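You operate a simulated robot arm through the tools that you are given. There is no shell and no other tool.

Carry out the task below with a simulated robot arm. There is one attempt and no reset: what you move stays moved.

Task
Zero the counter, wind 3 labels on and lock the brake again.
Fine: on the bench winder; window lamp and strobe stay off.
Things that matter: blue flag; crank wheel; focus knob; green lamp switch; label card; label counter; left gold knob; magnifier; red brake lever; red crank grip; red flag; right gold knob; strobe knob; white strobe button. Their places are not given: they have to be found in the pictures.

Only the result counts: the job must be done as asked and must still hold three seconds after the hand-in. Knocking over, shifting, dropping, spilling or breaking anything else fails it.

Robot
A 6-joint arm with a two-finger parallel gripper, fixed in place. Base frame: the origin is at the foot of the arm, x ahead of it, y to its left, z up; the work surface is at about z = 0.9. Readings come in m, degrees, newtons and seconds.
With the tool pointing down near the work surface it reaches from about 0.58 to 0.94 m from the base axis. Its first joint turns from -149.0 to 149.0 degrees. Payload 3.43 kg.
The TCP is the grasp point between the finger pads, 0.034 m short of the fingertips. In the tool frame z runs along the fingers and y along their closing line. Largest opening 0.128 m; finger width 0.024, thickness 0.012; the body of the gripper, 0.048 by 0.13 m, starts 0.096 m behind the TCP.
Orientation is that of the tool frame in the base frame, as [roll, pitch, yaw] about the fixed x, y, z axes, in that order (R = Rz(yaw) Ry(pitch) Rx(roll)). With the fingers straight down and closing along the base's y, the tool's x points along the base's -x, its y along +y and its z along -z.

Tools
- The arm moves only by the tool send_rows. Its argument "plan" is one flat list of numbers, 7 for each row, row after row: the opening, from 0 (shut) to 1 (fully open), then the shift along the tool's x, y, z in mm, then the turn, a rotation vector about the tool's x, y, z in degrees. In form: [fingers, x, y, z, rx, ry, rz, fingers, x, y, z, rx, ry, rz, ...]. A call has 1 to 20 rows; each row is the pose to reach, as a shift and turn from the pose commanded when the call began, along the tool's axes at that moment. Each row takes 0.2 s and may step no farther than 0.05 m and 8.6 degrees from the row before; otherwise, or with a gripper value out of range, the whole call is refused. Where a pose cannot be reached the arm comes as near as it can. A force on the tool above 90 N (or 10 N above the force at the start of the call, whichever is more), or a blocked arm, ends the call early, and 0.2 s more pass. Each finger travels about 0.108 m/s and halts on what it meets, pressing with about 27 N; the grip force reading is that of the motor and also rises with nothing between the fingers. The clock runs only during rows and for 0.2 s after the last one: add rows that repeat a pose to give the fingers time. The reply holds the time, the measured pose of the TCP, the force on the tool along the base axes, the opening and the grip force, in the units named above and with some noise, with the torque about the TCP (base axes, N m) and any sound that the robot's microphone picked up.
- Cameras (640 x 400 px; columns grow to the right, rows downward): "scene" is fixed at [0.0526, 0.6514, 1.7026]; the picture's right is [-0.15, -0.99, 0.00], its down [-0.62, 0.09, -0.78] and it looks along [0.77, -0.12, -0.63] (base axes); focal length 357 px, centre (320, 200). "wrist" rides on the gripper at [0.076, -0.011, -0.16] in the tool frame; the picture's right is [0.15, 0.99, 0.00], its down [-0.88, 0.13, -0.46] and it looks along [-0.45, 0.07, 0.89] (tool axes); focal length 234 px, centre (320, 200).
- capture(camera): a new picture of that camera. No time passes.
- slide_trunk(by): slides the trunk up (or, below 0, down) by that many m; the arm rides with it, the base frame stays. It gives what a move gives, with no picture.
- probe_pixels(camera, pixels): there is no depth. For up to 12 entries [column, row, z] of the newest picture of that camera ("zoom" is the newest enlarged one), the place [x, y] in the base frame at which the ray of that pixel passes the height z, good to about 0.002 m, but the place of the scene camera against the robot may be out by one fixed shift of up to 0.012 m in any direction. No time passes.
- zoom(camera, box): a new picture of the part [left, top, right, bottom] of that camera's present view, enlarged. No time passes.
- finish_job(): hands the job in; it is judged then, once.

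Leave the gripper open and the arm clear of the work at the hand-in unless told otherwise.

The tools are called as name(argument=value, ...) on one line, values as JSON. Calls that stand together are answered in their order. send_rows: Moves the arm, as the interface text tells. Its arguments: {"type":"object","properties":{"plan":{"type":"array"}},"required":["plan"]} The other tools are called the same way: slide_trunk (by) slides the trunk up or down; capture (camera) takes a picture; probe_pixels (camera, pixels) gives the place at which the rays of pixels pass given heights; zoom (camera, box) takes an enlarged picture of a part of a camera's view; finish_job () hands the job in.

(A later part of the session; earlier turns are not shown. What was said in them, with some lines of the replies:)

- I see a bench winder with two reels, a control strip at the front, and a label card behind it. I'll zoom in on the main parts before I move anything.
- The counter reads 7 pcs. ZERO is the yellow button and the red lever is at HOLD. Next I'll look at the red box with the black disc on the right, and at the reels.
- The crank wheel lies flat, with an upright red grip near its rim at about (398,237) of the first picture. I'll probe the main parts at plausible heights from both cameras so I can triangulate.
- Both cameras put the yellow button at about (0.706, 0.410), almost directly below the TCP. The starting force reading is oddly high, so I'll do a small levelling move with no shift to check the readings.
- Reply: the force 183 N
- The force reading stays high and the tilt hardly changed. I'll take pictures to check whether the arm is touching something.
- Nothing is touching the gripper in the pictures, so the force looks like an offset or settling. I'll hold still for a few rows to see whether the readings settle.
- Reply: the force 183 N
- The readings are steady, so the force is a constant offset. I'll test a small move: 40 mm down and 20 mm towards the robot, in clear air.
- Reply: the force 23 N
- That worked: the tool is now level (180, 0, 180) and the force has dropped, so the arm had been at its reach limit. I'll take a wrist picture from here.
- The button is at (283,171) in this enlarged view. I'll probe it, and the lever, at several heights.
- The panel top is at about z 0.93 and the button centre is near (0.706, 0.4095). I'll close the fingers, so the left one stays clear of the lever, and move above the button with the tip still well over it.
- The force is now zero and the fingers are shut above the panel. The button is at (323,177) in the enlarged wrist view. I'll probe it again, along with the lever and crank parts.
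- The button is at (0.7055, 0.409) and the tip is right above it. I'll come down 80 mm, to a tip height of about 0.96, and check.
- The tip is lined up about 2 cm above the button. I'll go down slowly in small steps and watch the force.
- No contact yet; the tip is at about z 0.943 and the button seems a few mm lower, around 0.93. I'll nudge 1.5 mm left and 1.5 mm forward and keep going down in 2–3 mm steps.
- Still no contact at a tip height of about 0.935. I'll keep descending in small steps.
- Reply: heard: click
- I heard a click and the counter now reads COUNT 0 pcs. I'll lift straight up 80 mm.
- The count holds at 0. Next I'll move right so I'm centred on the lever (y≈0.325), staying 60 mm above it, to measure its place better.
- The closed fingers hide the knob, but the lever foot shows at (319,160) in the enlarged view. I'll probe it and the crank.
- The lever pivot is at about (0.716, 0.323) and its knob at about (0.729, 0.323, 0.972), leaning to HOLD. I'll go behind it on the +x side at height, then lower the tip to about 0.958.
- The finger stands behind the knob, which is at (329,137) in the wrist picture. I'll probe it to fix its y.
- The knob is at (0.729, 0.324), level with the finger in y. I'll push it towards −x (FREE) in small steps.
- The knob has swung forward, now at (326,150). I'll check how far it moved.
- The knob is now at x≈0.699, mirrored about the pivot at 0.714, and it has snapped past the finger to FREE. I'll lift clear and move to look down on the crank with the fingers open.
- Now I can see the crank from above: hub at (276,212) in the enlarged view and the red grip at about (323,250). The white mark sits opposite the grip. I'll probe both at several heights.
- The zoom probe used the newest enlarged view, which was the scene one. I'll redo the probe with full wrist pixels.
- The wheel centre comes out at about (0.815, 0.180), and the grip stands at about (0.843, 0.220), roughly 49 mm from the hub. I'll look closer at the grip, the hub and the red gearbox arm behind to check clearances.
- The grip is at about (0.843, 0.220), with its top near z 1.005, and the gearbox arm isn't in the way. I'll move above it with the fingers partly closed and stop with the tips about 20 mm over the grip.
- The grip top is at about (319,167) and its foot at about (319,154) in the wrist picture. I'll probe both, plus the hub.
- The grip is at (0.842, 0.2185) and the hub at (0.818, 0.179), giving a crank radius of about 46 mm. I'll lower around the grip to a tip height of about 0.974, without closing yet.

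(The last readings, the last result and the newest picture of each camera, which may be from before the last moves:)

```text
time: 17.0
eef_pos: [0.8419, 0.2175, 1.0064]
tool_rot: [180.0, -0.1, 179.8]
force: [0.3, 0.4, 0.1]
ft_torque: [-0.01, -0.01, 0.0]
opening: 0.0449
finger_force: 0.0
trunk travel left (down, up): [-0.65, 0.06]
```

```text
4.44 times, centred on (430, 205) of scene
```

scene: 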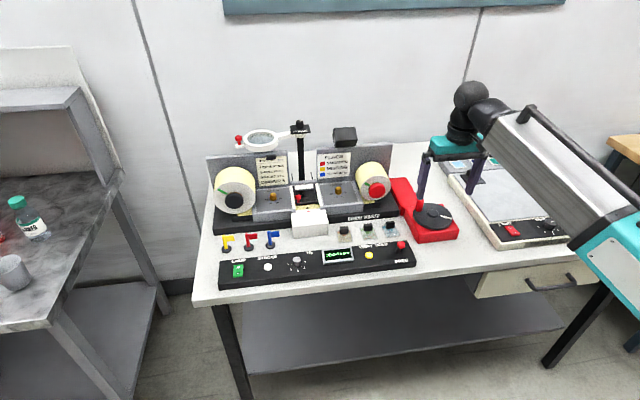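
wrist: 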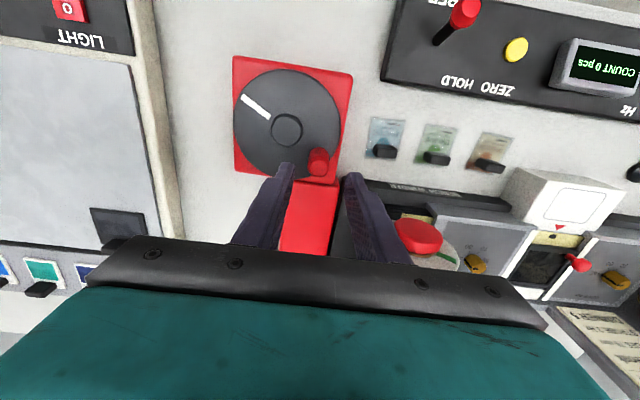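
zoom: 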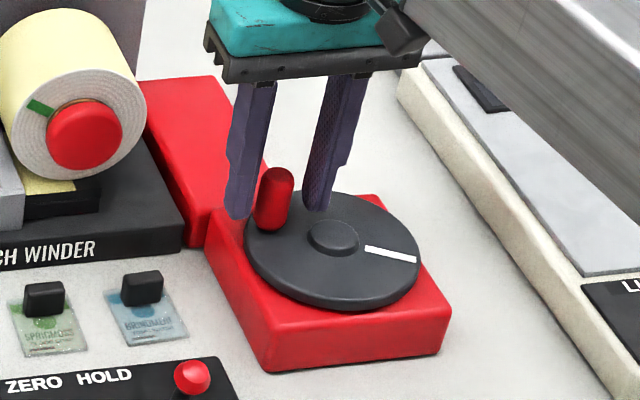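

The fingers straddle the grip. I'll shift 2 mm back and 1.5 mm left to centre on it, then close.

send_rows(plan=[0.35, 2, 1.5, 0, 0, 0, 0, 0.2, 2, 1.5, 0, 0, 0, 0, 0, 2, 1.5, 0, 0, 0, 0, 0, 2, 1.5, 0, 0, 0, 0, 0, 2, 1.5, 0, 0, 0, 0])

zoom(camera="wrist", box=[220, 100, 420, 240])

zoom(camera="scene", box=[200, 130, 480, 290])

```text
time: 18.2
eef_pos: [0.8399, 0.2187, 1.0066]
tool_rot: [-180.0, -0.1, 179.9]
force: [-0.8, -1.6, -0.8]
ft_torque: [-0.02, 0.0, 0.0]
opening: 0.0226
finger_force: 45.0
trunk travel left (down, up): [-0.65, 0.06]
```

```text
2.86 times, centred on (320, 170) of wrist
```

zoom: 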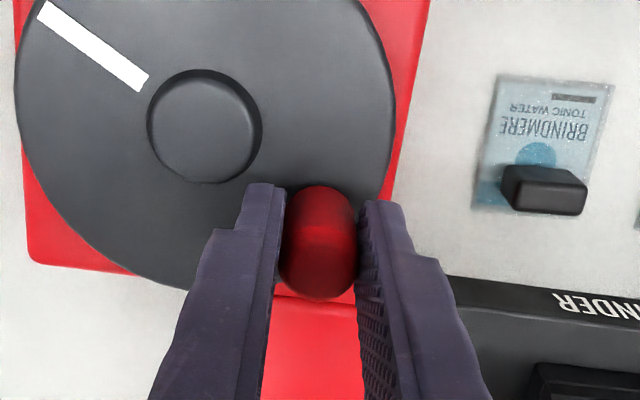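

```text
2.29 times, centred on (340, 210) of scene
```

zoom: 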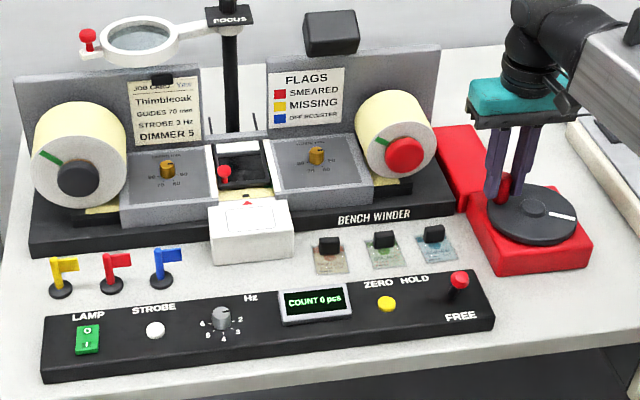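

The grip is held (opening 22.6 mm) at (0.840, 0.219). I'll try a small 25° clockwise turn, seen from above, to find which way winds the labels on, watching the force and the reel marks.

send_rows(plan=[0, -3.4, -2.1, 0, 0, 0, 0, 0, -6.6, -4.4, 0, 0, 0, 0, 0, -9.5, -7.0, 0, 0, 0, 0, 0, -12.3, -9.9, 0, 0, 0, 0, 0, -14.7, -13.0, 0, 0, 0, 0, 0, -14.7, -13.0, 0, 0, 0, 0])

zoom(camera="scene", box=[200, 130, 480, 290])

zoom(camera="wrist", box=[220, 60, 420, 240])

```text
time: 19.6
eef_pos: [0.8533, 0.2082, 1.0076]
tool_rot: [-179.9, 0.0, 179.7]
force: [-3.0, -3.1, 5.4]
ft_torque: [0.05, 1.35, 0.04]
opening: 0.0225
finger_force: 45.2
trunk travel left (down, up): [-0.65, 0.06]
```

```text
2.29 times, centred on (340, 210) of scene
```

zoom: 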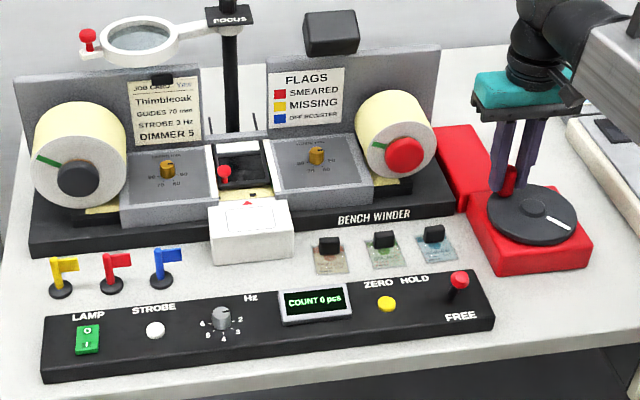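

```text
2.22 times, centred on (320, 150) of wrist
```

zoom: 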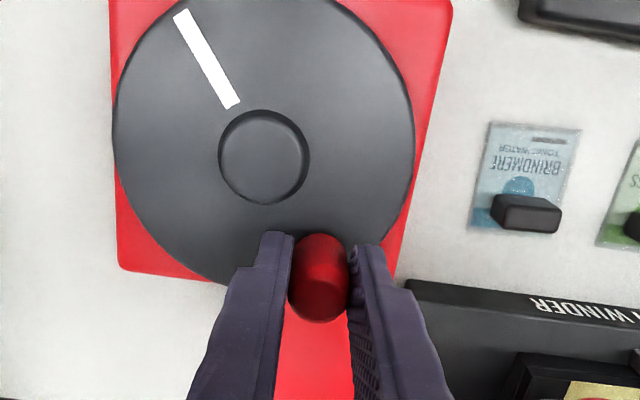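

The wheel turned freely clockwise and the green reel marks seem to have moved slightly counterclockwise. That would feed tape from left to right. I'll look closer at the reels and the window.

zoom(camera="scene", box=[345, 150, 405, 210])

zoom(camera="scene", box=[205, 155, 335, 240])

```text
6.67 times, centred on (375, 180) of scene
```

zoom: 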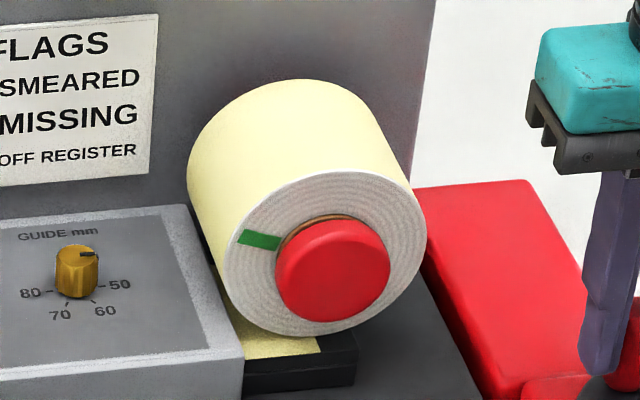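

```text
4.71 times, centred on (270, 198) of scene
```

zoom: 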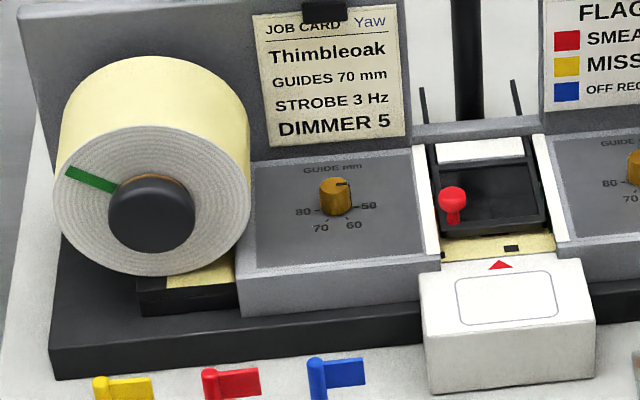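

The tape's black register mark, which was at the red arrow before, has moved right by about 2.5 px. So clockwise is the feed direction. The register mark should finish at the arrow again. I'll continue clockwise by 72°.

send_rows(plan=[0, -3.36, -5.38, 0, 0, 0, 0, 0, -5.95, -11.18, 0, 0, 0, 0, 0, -7.7, -17.28, 0, 0, 0, 0, 0, -8.58, -23.57, 0, 0, 0, 0, 0, -8.58, -29.91, 0, 0, 0, 0, 0, -7.7, -36.2, 0, 0, 0, 0, 0, -5.95, -42.3, 0, 0, 0, 0, 0, -3.36, -48.1, 0, 0, 0, 0, 0, 0, -53.48, 0, 0, 0, 0, 0, 0, -53.48, 0, 0, 0, 0])

capture(camera="wrist")

zoom(camera="scene", box=[260, 170, 350, 230])

zoom(camera="scene", box=[320, 180, 480, 280])

```text
time: 21.8
eef_pos: [0.8544, 0.1542, 1.0072]
tool_rot: [180.0, -0.2, 179.8]
force: [-4.1, 1.9, 0.7]
ft_torque: [0.1, -1.28, 0.02]
opening: 0.0225
finger_force: 44.8
trunk travel left (down, up): [-0.65, 0.06]
```

```text
taken
```

wrist: 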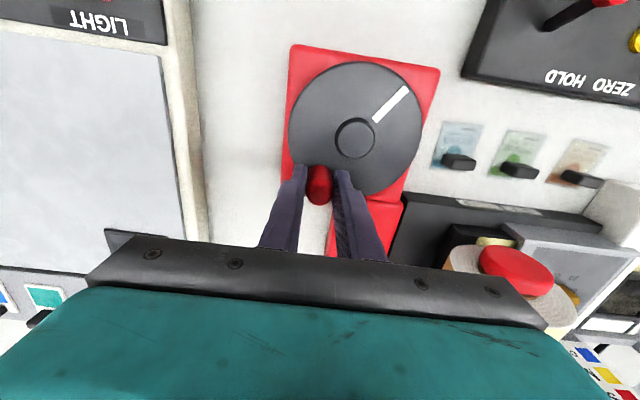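

```text
6.67 times, centred on (305, 200) of scene
```

zoom: 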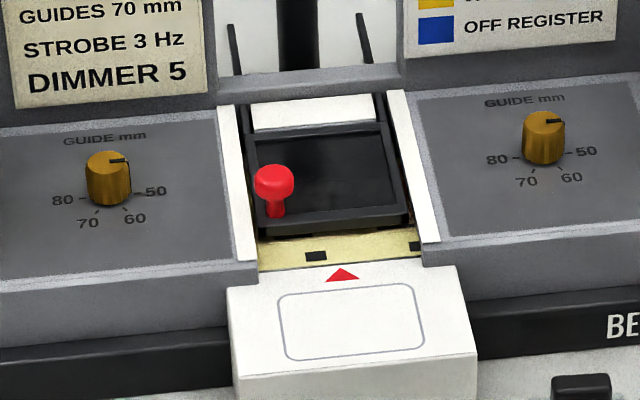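

```text
4.00 times, centred on (400, 230) of scene
```

zoom: 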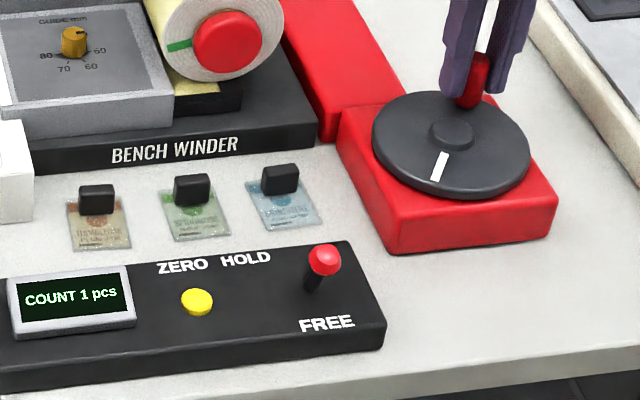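

The counter already reads 1 after about 96°. The next register mark, at (315,256) in the enlarged view, hasn't reached the arrow at (343,275) yet, so the counter rounds. I'll turn about 24° more and compare the marks to find the crank angle per label.

send_rows(plan=[0, 4.08, -4.87, 0, 0, 0, 0, 0, 8.8, -9.11, 0, 0, 0, 0, 0, 14.06, -12.66, 0, 0, 0, 0, 0, 14.06, -12.66, 0, 0, 0, 0])

zoom(camera="scene", box=[260, 170, 350, 230])

zoom(camera="scene", box=[290, 195, 330, 225])

zoom(camera="scene", box=[320, 180, 480, 280])

```text
time: 22.8
eef_pos: [0.8401, 0.1411, 1.0065]
tool_rot: [-180.0, -0.1, 179.9]
force: [0.3, -1.8, 0.7]
ft_torque: [-0.07, -0.24, 0.01]
opening: 0.0222
finger_force: 44.7
trunk travel left (down, up): [-0.65, 0.06]
```

```text
6.67 times, centred on (305, 200) of scene
```

zoom: 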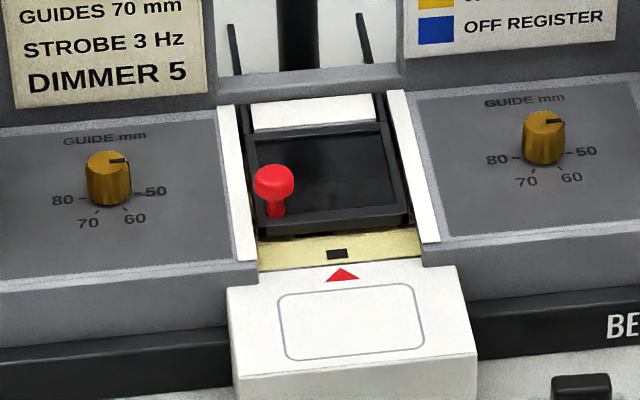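

```text
13.33 times, centred on (310, 210) of scene
```

zoom: 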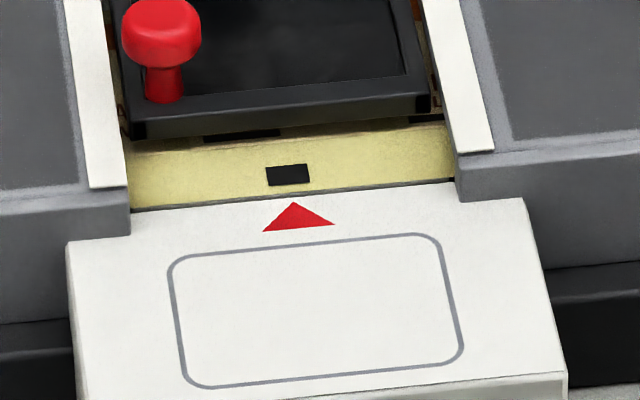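

```text
4.00 times, centred on (400, 230) of scene
```

zoom: 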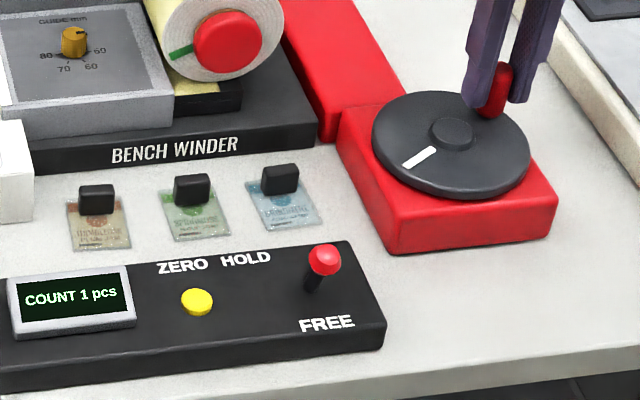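

After 121° the mark is centred on the arrow, so one label is 120° and three labels are one full turn. I'll turn another 120° clockwise along the circle.

send_rows(plan=[0, 5.71, -2.79, 0, 0, 0, 0, 0, 11.74, -4.75, 0, 0, 0, 0, 0, 17.99, -5.85, 0, 0, 0, 0, 0, 24.34, -6.07, 0, 0, 0, 0, 0, 30.65, -5.41, 0, 0, 0, 0, 0, 36.81, -3.87, 0, 0, 0, 0, 0, 42.7, -1.49, 0, 0, 0, 0, 0, 48.19, 1.68, 0, 0, 0, 0, 0, 53.2, 5.59, 0, 0, 0, 0, 0, 57.6, 10.15, 0, 0, 0, 0, 0, 61.34, 15.29, 0, 0, 0, 0, 0, 64.32, 20.89, 0, 0, 0, 0, 0, 66.49, 26.86, 0, 0, 0, 0, 0, 67.81, 33.07, 0, 0, 0, 0, 0, 68.25, 39.4, 0, 0, 0, 0, 0, 68.25, 39.4, 0, 0, 0, 0])

zoom(camera="scene", box=[290, 195, 330, 225])

zoom(camera="scene", box=[320, 180, 480, 280])

capture(camera="wrist")

```text
time: 26.2
eef_pos: [0.773, 0.1793, 1.0071]
tool_rot: [-180.0, 0.2, 179.9]
force: [11.6, -0.8, 19.8]
ft_torque: [0.0, -0.43, 0.03]
opening: 0.0225
finger_force: 45.5
trunk travel left (down, up): [-0.65, 0.06]
```

```text
13.33 times, centred on (310, 210) of scene
```

zoom: 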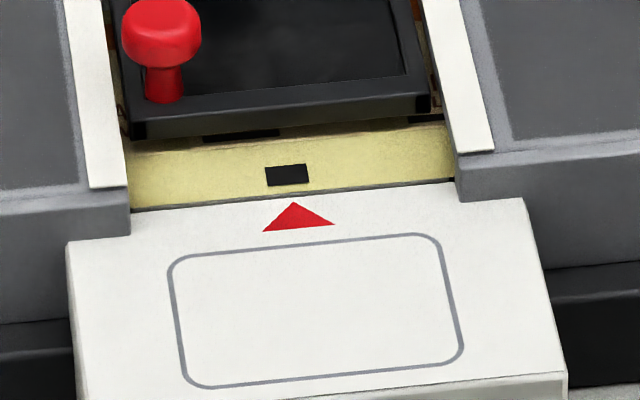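

```text
4.00 times, centred on (400, 230) of scene
```

zoom: 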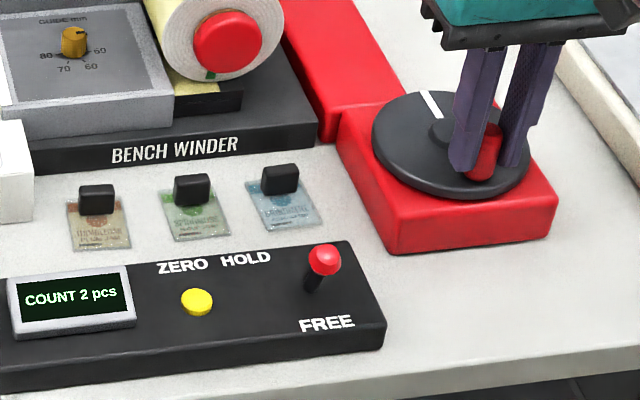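

```text
taken
```

wrist: 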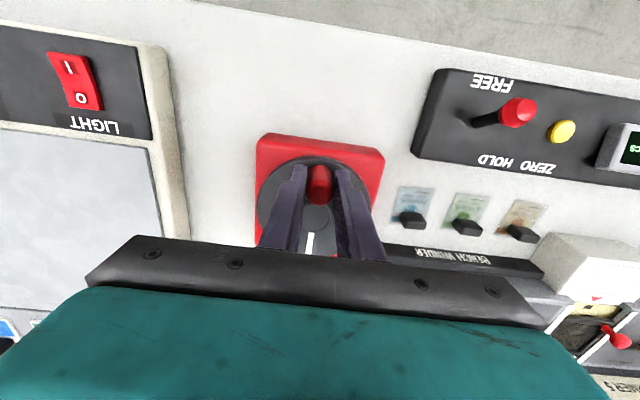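

COUNT 2 pcs, and the mark is centred on the arrow again. I'll do the last 120° clockwise, back to the starting crank angle.

send_rows(plan=[0, -0.44, 6.33, 0, 0, 0, 0, 0, -1.76, 12.54, 0, 0, 0, 0, 0, -3.93, 18.51, 0, 0, 0, 0, 0, -6.91, 24.11, 0, 0, 0, 0, 0, -10.65, 29.25, 0, 0, 0, 0, 0, -15.05, 33.81, 0, 0, 0, 0, 0, -20.06, 37.72, 0, 0, 0, 0, 0, -25.55, 40.89, 0, 0, 0, 0, 0, -31.44, 43.27, 0, 0, 0, 0, 0, -37.6, 44.81, 0, 0, 0, 0, 0, -43.91, 45.47, 0, 0, 0, 0, 0, -50.26, 45.25, 0, 0, 0, 0, 0, -56.51, 44.15, 0, 0, 0, 0, 0, -62.54, 42.19, 0, 0, 0, 0, 0, -68.25, 39.4, 0, 0, 0, 0, 0, -68.25, 39.4, 0, 0, 0, 0])

zoom(camera="scene", box=[290, 195, 330, 225])

zoom(camera="scene", box=[320, 180, 480, 280])

capture(camera="wrist")

```text
time: 29.6
eef_pos: [0.8402, 0.2192, 1.0086]
tool_rot: [180.0, -0.2, 179.7]
force: [-3.8, -8.2, 0.3]
ft_torque: [-0.13, 1.48, -0.04]
opening: 0.0227
finger_force: 44.7
trunk travel left (down, up): [-0.65, 0.06]
```

```text
13.33 times, centred on (310, 210) of scene
```

zoom: 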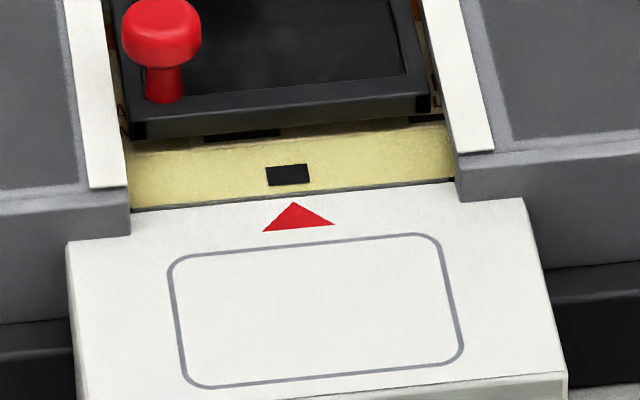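

```text
4.00 times, centred on (400, 230) of scene
```

zoom: 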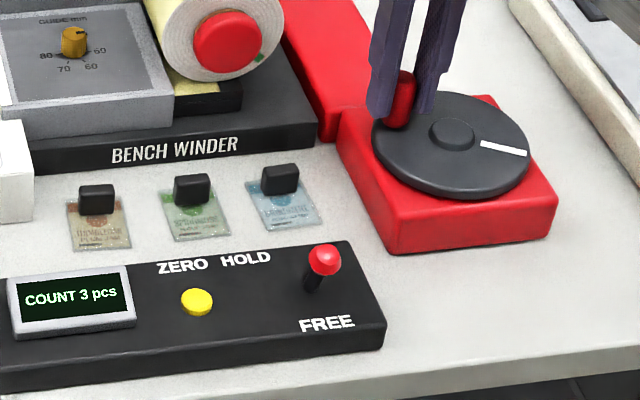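

```text
taken
```

wrist: 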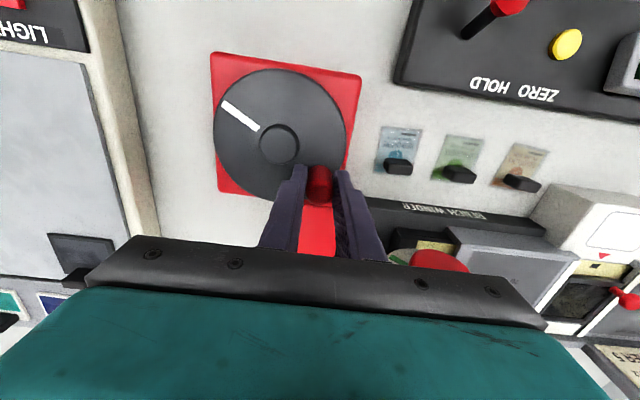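

COUNT 3 pcs, and the register mark is centred on the arrow. I'll open the fingers gently to let go of the grip, then check that nothing moved before lifting.

send_rows(plan=[0.25, 0, 0, 0, 0, 0, 0, 0.35, 0, 0, 0, 0, 0, 0, 0.35, 0, 0, 0, 0, 0, 0])

zoom(camera="scene", box=[290, 195, 330, 225])

zoom(camera="wrist", box=[220, 100, 420, 240])

```text
time: 30.4
eef_pos: [0.8417, 0.2199, 1.0071]
tool_rot: [-180.0, -0.1, 179.7]
force: [0.1, 0.2, -1.3]
ft_torque: [0.0, 0.03, 0.01]
opening: 0.0448
finger_force: 0.1
trunk travel left (down, up): [-0.65, 0.06]
```

```text
13.33 times, centred on (310, 210) of scene
```

zoom: 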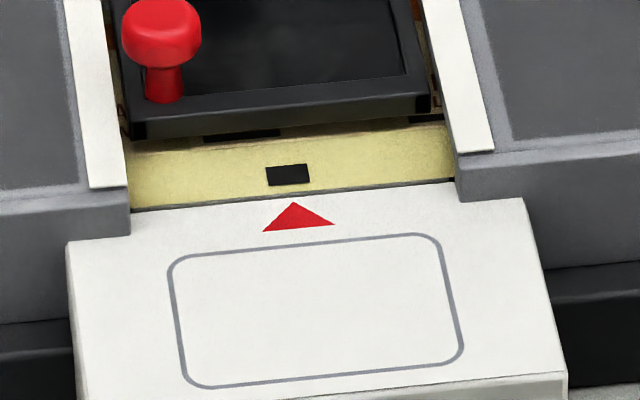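

```text
2.86 times, centred on (320, 170) of wrist
```

zoom: 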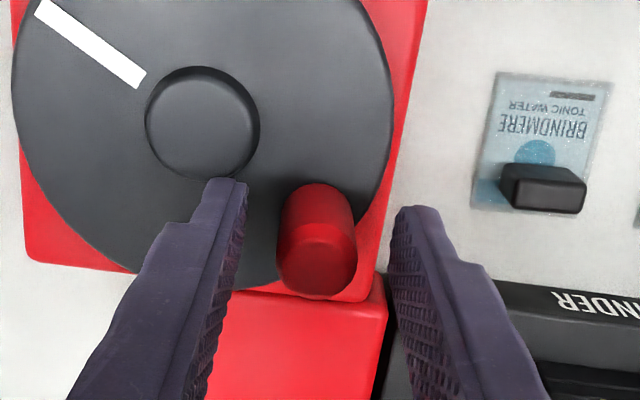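

The grip is free and the mark hasn't moved. I'll lift straight up, close the fingers, and go to the −x side of the lever, staying high.

send_rows(plan=[0.35, 0, 0, -30, 0, 0, 0, 0.35, 0, 0, -60, 0, 0, 0, 0.2, 0, 0, -90, 0, 0, 0, 0, 36, 21, -90, 0, 0, 0, 0, 72, 42, -90, 0, 0, 0, 0, 108, 63, -90, 0, 0, 0, 0, 144, 84, -90, 0, 0, 0, 0, 178, 105, -90, 0, 0, 0, 0, 178, 105, -90, 0, 0, 0])

capture(camera="wrist")

zoom(camera="scene", box=[320, 180, 480, 280])

```text
time: 32.4
eef_pos: [0.6626, 0.3256, 1.0977]
tool_rot: [-180.0, -0.1, 179.8]
force: [-0.6, 1.0, -0.3]
ft_torque: [-0.03, -0.05, 0.0]
opening: 0.0
finger_force: 27.0
trunk travel left (down, up): [-0.65, 0.06]
```

```text
taken
```

wrist: 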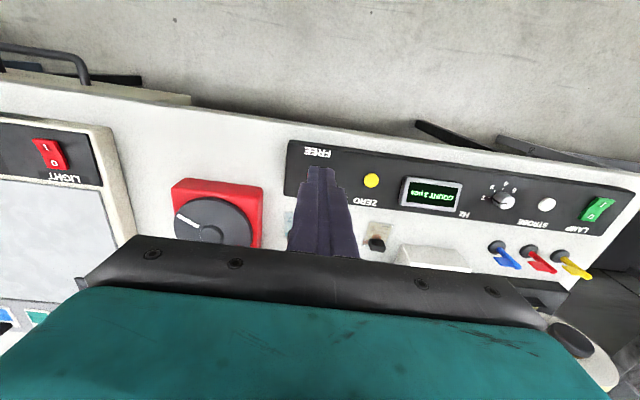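

```text
4.00 times, centred on (400, 230) of scene
```

zoom: 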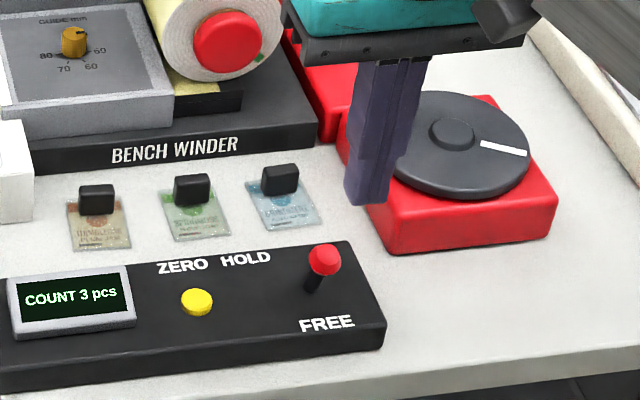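

Count still 3, lever still at FREE. I'll lower the closed fingers on the −x side of the knob to a tip height of about 0.957.

send_rows(plan=[0, 0, 0, 40, 0, 0, 0, 0, 0, 0, 75, 0, 0, 0, 0, 0, 0, 95, 0, 0, 0, 0, 0, 0, 107, 0, 0, 0, 0, 0, 0, 107, 0, 0, 0])

capture(camera="wrist")

zoom(camera="scene", box=[340, 210, 440, 280])

```text
time: 33.6
eef_pos: [0.6651, 0.3266, 0.9899]
tool_rot: [-180.0, -0.1, 179.8]
force: [0.7, 0.6, 0.3]
ft_torque: [0.01, -0.01, 0.0]
opening: 0.0
finger_force: 27.0
trunk travel left (down, up): [-0.65, 0.06]
```

```text
taken
```

wrist: 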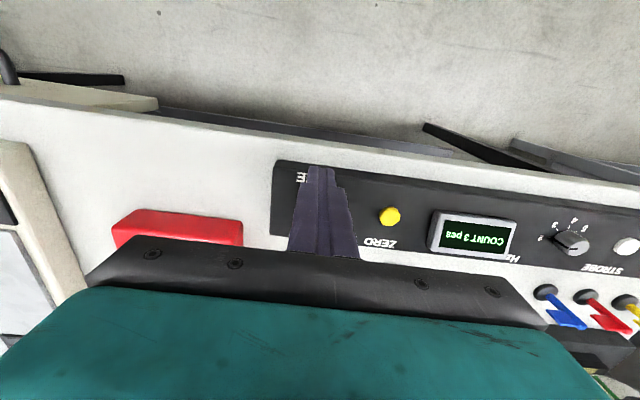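

```text
5.71 times, centred on (390, 245) of scene
```

zoom: 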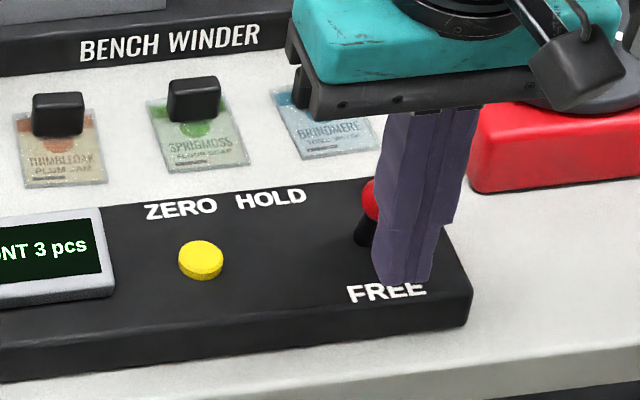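

The fingers are in front of the knob. I'll push towards +x (HOLD) in small steps.

send_rows(plan=[0, -8, 0, 0, 0, 0, 0, 0, -14, 0, 0, 0, 0, 0, 0, -20, 0, 0, 0, 0, 0, 0, -26, 0, 0, 0, 0, 0, 0, -32, 0, 0, 0, 0, 0, 0, -38, 0, 0, 0, 0, 0, 0, -40, 0, 0, 0, 0, 0, 0, -40, 0, 0, 0, 0, 0])

zoom(camera="scene", box=[340, 210, 440, 280])

capture(camera="wrist")

```text
time: 35.4
eef_pos: [0.7019, 0.3259, 0.991]
tool_rot: [-180.0, -0.1, 179.7]
force: [0.1, -0.6, -0.1]
ft_torque: [0.03, 0.02, 0.0]
opening: 0.0
finger_force: 27.2
trunk travel left (down, up): [-0.65, 0.06]
```

```text
5.71 times, centred on (390, 245) of scene
```

zoom: 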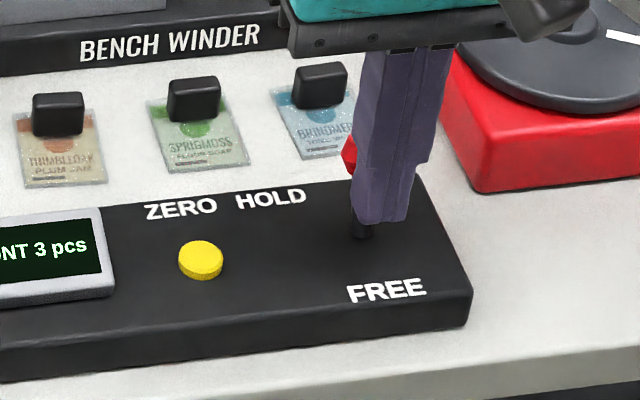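

```text
taken
```

wrist: 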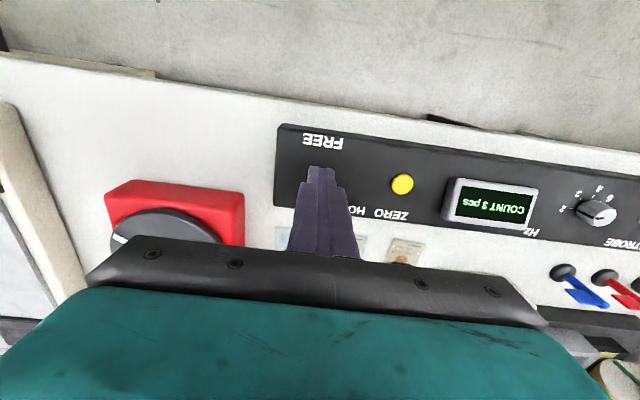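

The lever has gone over towards HOLD. I'll back off towards −x, lift clear and check its position.

send_rows(plan=[0, 15, 0, 0, 0, 0, 0, 0, 30, 0, 0, 0, 0, 0, 0, 30, 0, -40, 0, 0, 0, 0, 30, 0, -80, 0, 0, 0, 0, 30, 0, -110, 0, 0, 0, 0.5, 35, -30, -120, 0, 0, 0, 1, 35, -70, -120, 0, 0, 0, 1, 35, -100, -120, 0, 0, 0, 1, 35, -100, -120, 0, 0, 0])

zoom(camera="scene", box=[330, 200, 450, 280])

zoom(camera="scene", box=[290, 195, 330, 225])

capture(camera="wrist")

capture(camera="scene")

```text
time: 37.4
eef_pos: [0.6698, 0.2252, 1.1117]
tool_rot: [180.0, 0.0, 179.9]
force: [6.8, 12.8, -18.7]
ft_torque: [-1.89, -0.26, -0.89]
opening: 0.1279
finger_force: 0.0
trunk travel left (down, up): [-0.65, 0.06]
```

```text
5.00 times, centred on (390, 240) of scene
```

zoom: 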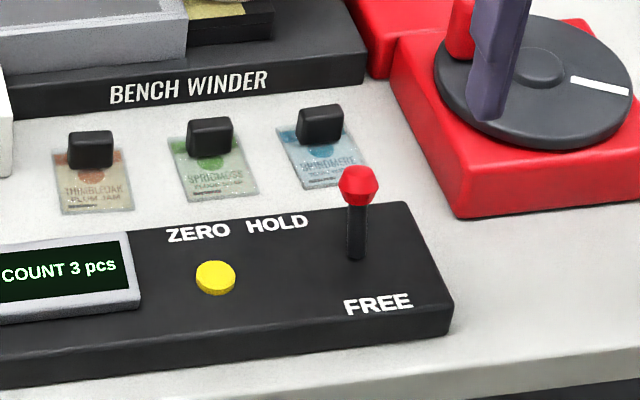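

```text
13.33 times, centred on (310, 210) of scene
```

zoom: 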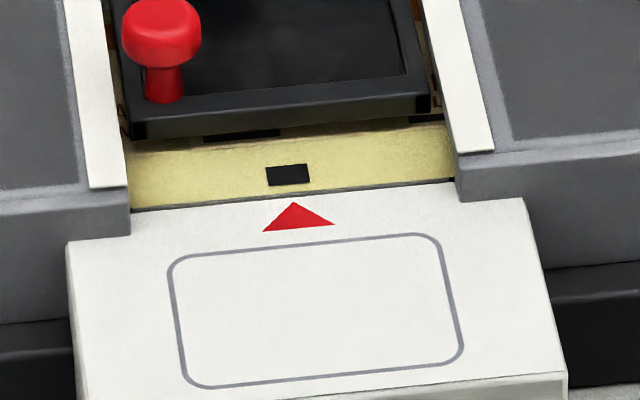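

```text
taken
```

wrist: 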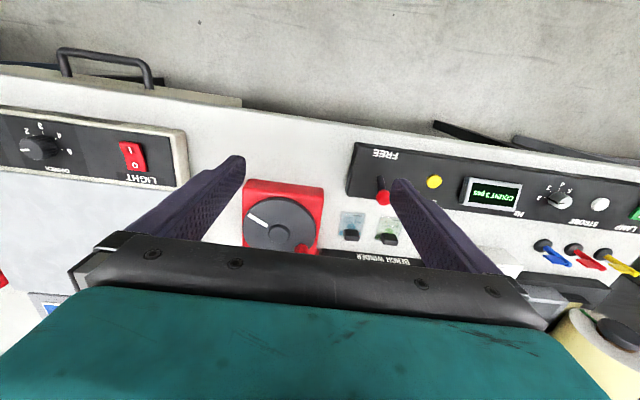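

```text
taken
```

scene: 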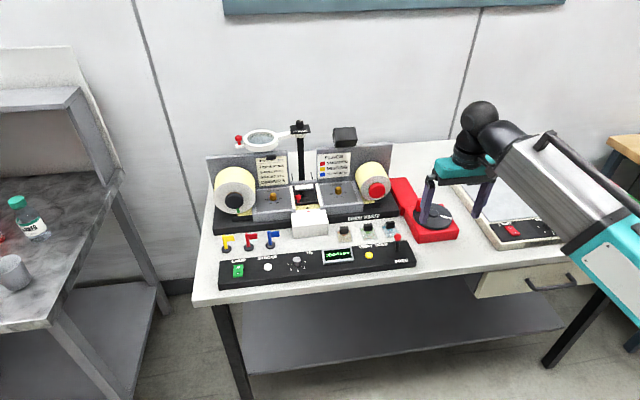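

The lever is exactly where it stood at the start (HOLD), the counter reads 3 pcs and the mark sits at the arrow. I'll hold still for a moment to let the arm settle and confirm nothing drifts.

send_rows(plan=[1, -15, 0, 0, 0, 0, 0, 1, -30, 0, 0, 0, 0, 0, 1, -30, 0, 0, 0, 0, 0, 1, -30, 0, 0, 0, 0, 0])

zoom(camera="scene", box=[210, 140, 430, 290])

zoom(camera="scene", box=[210, 215, 430, 295])

```text
time: 38.4
eef_pos: [0.6981, 0.2257, 1.1106]
tool_rot: [-180.0, 0.0, 179.8]
force: [-0.1, -0.1, -0.2]
ft_torque: [-0.01, 0.0, 0.0]
opening: 0.1279
finger_force: 0.1
trunk travel left (down, up): [-0.65, 0.06]
```

```text
2.67 times, centred on (320, 215) of scene
```

zoom: 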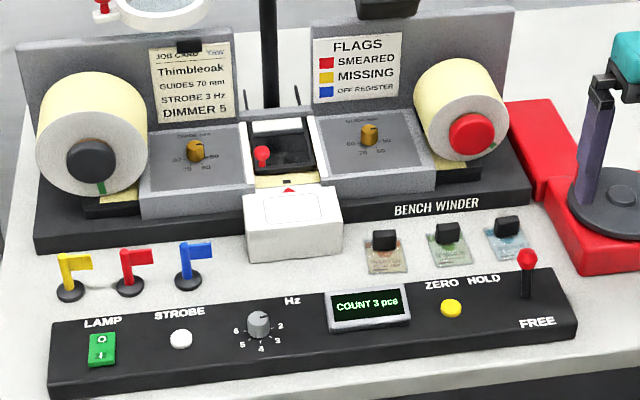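

```text
2.91 times, centred on (320, 255) of scene
```

zoom: 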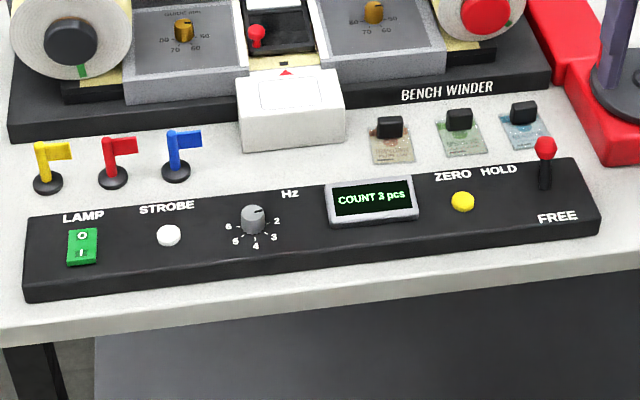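

Everything is as asked:
- **Counter:** it reads COUNT 3 pcs and the register mark is at the arrow.
- **Brake:** the lever is at HOLD.
- **Lamp and strobe:** both untouched and off.
- **Arm:** the gripper is open and clear of the work, with no force on it.

I'm handing the job in.

finish_job()

```text
The job is handed in.
```

The job is done and handed in. I zeroed the counter, wound 3 labels on and locked the brake again.

- **Counter:** it went from 7 to 0 when I pressed the yellow ZERO button, and reads 3 pcs now.
- **Labels:** one full clockwise turn of the crank fed three labels. The register mark on the tape is back at the red arrow.
- **Brake:** I moved the red lever to FREE for the winding. It is now back at HOLD, where it stood at the start.
- **Lamp and strobe:** I didn't touch either of them, and they stayed off.

The gripper is open and the arm is clear of the work. In the last pictures nothing else had moved.
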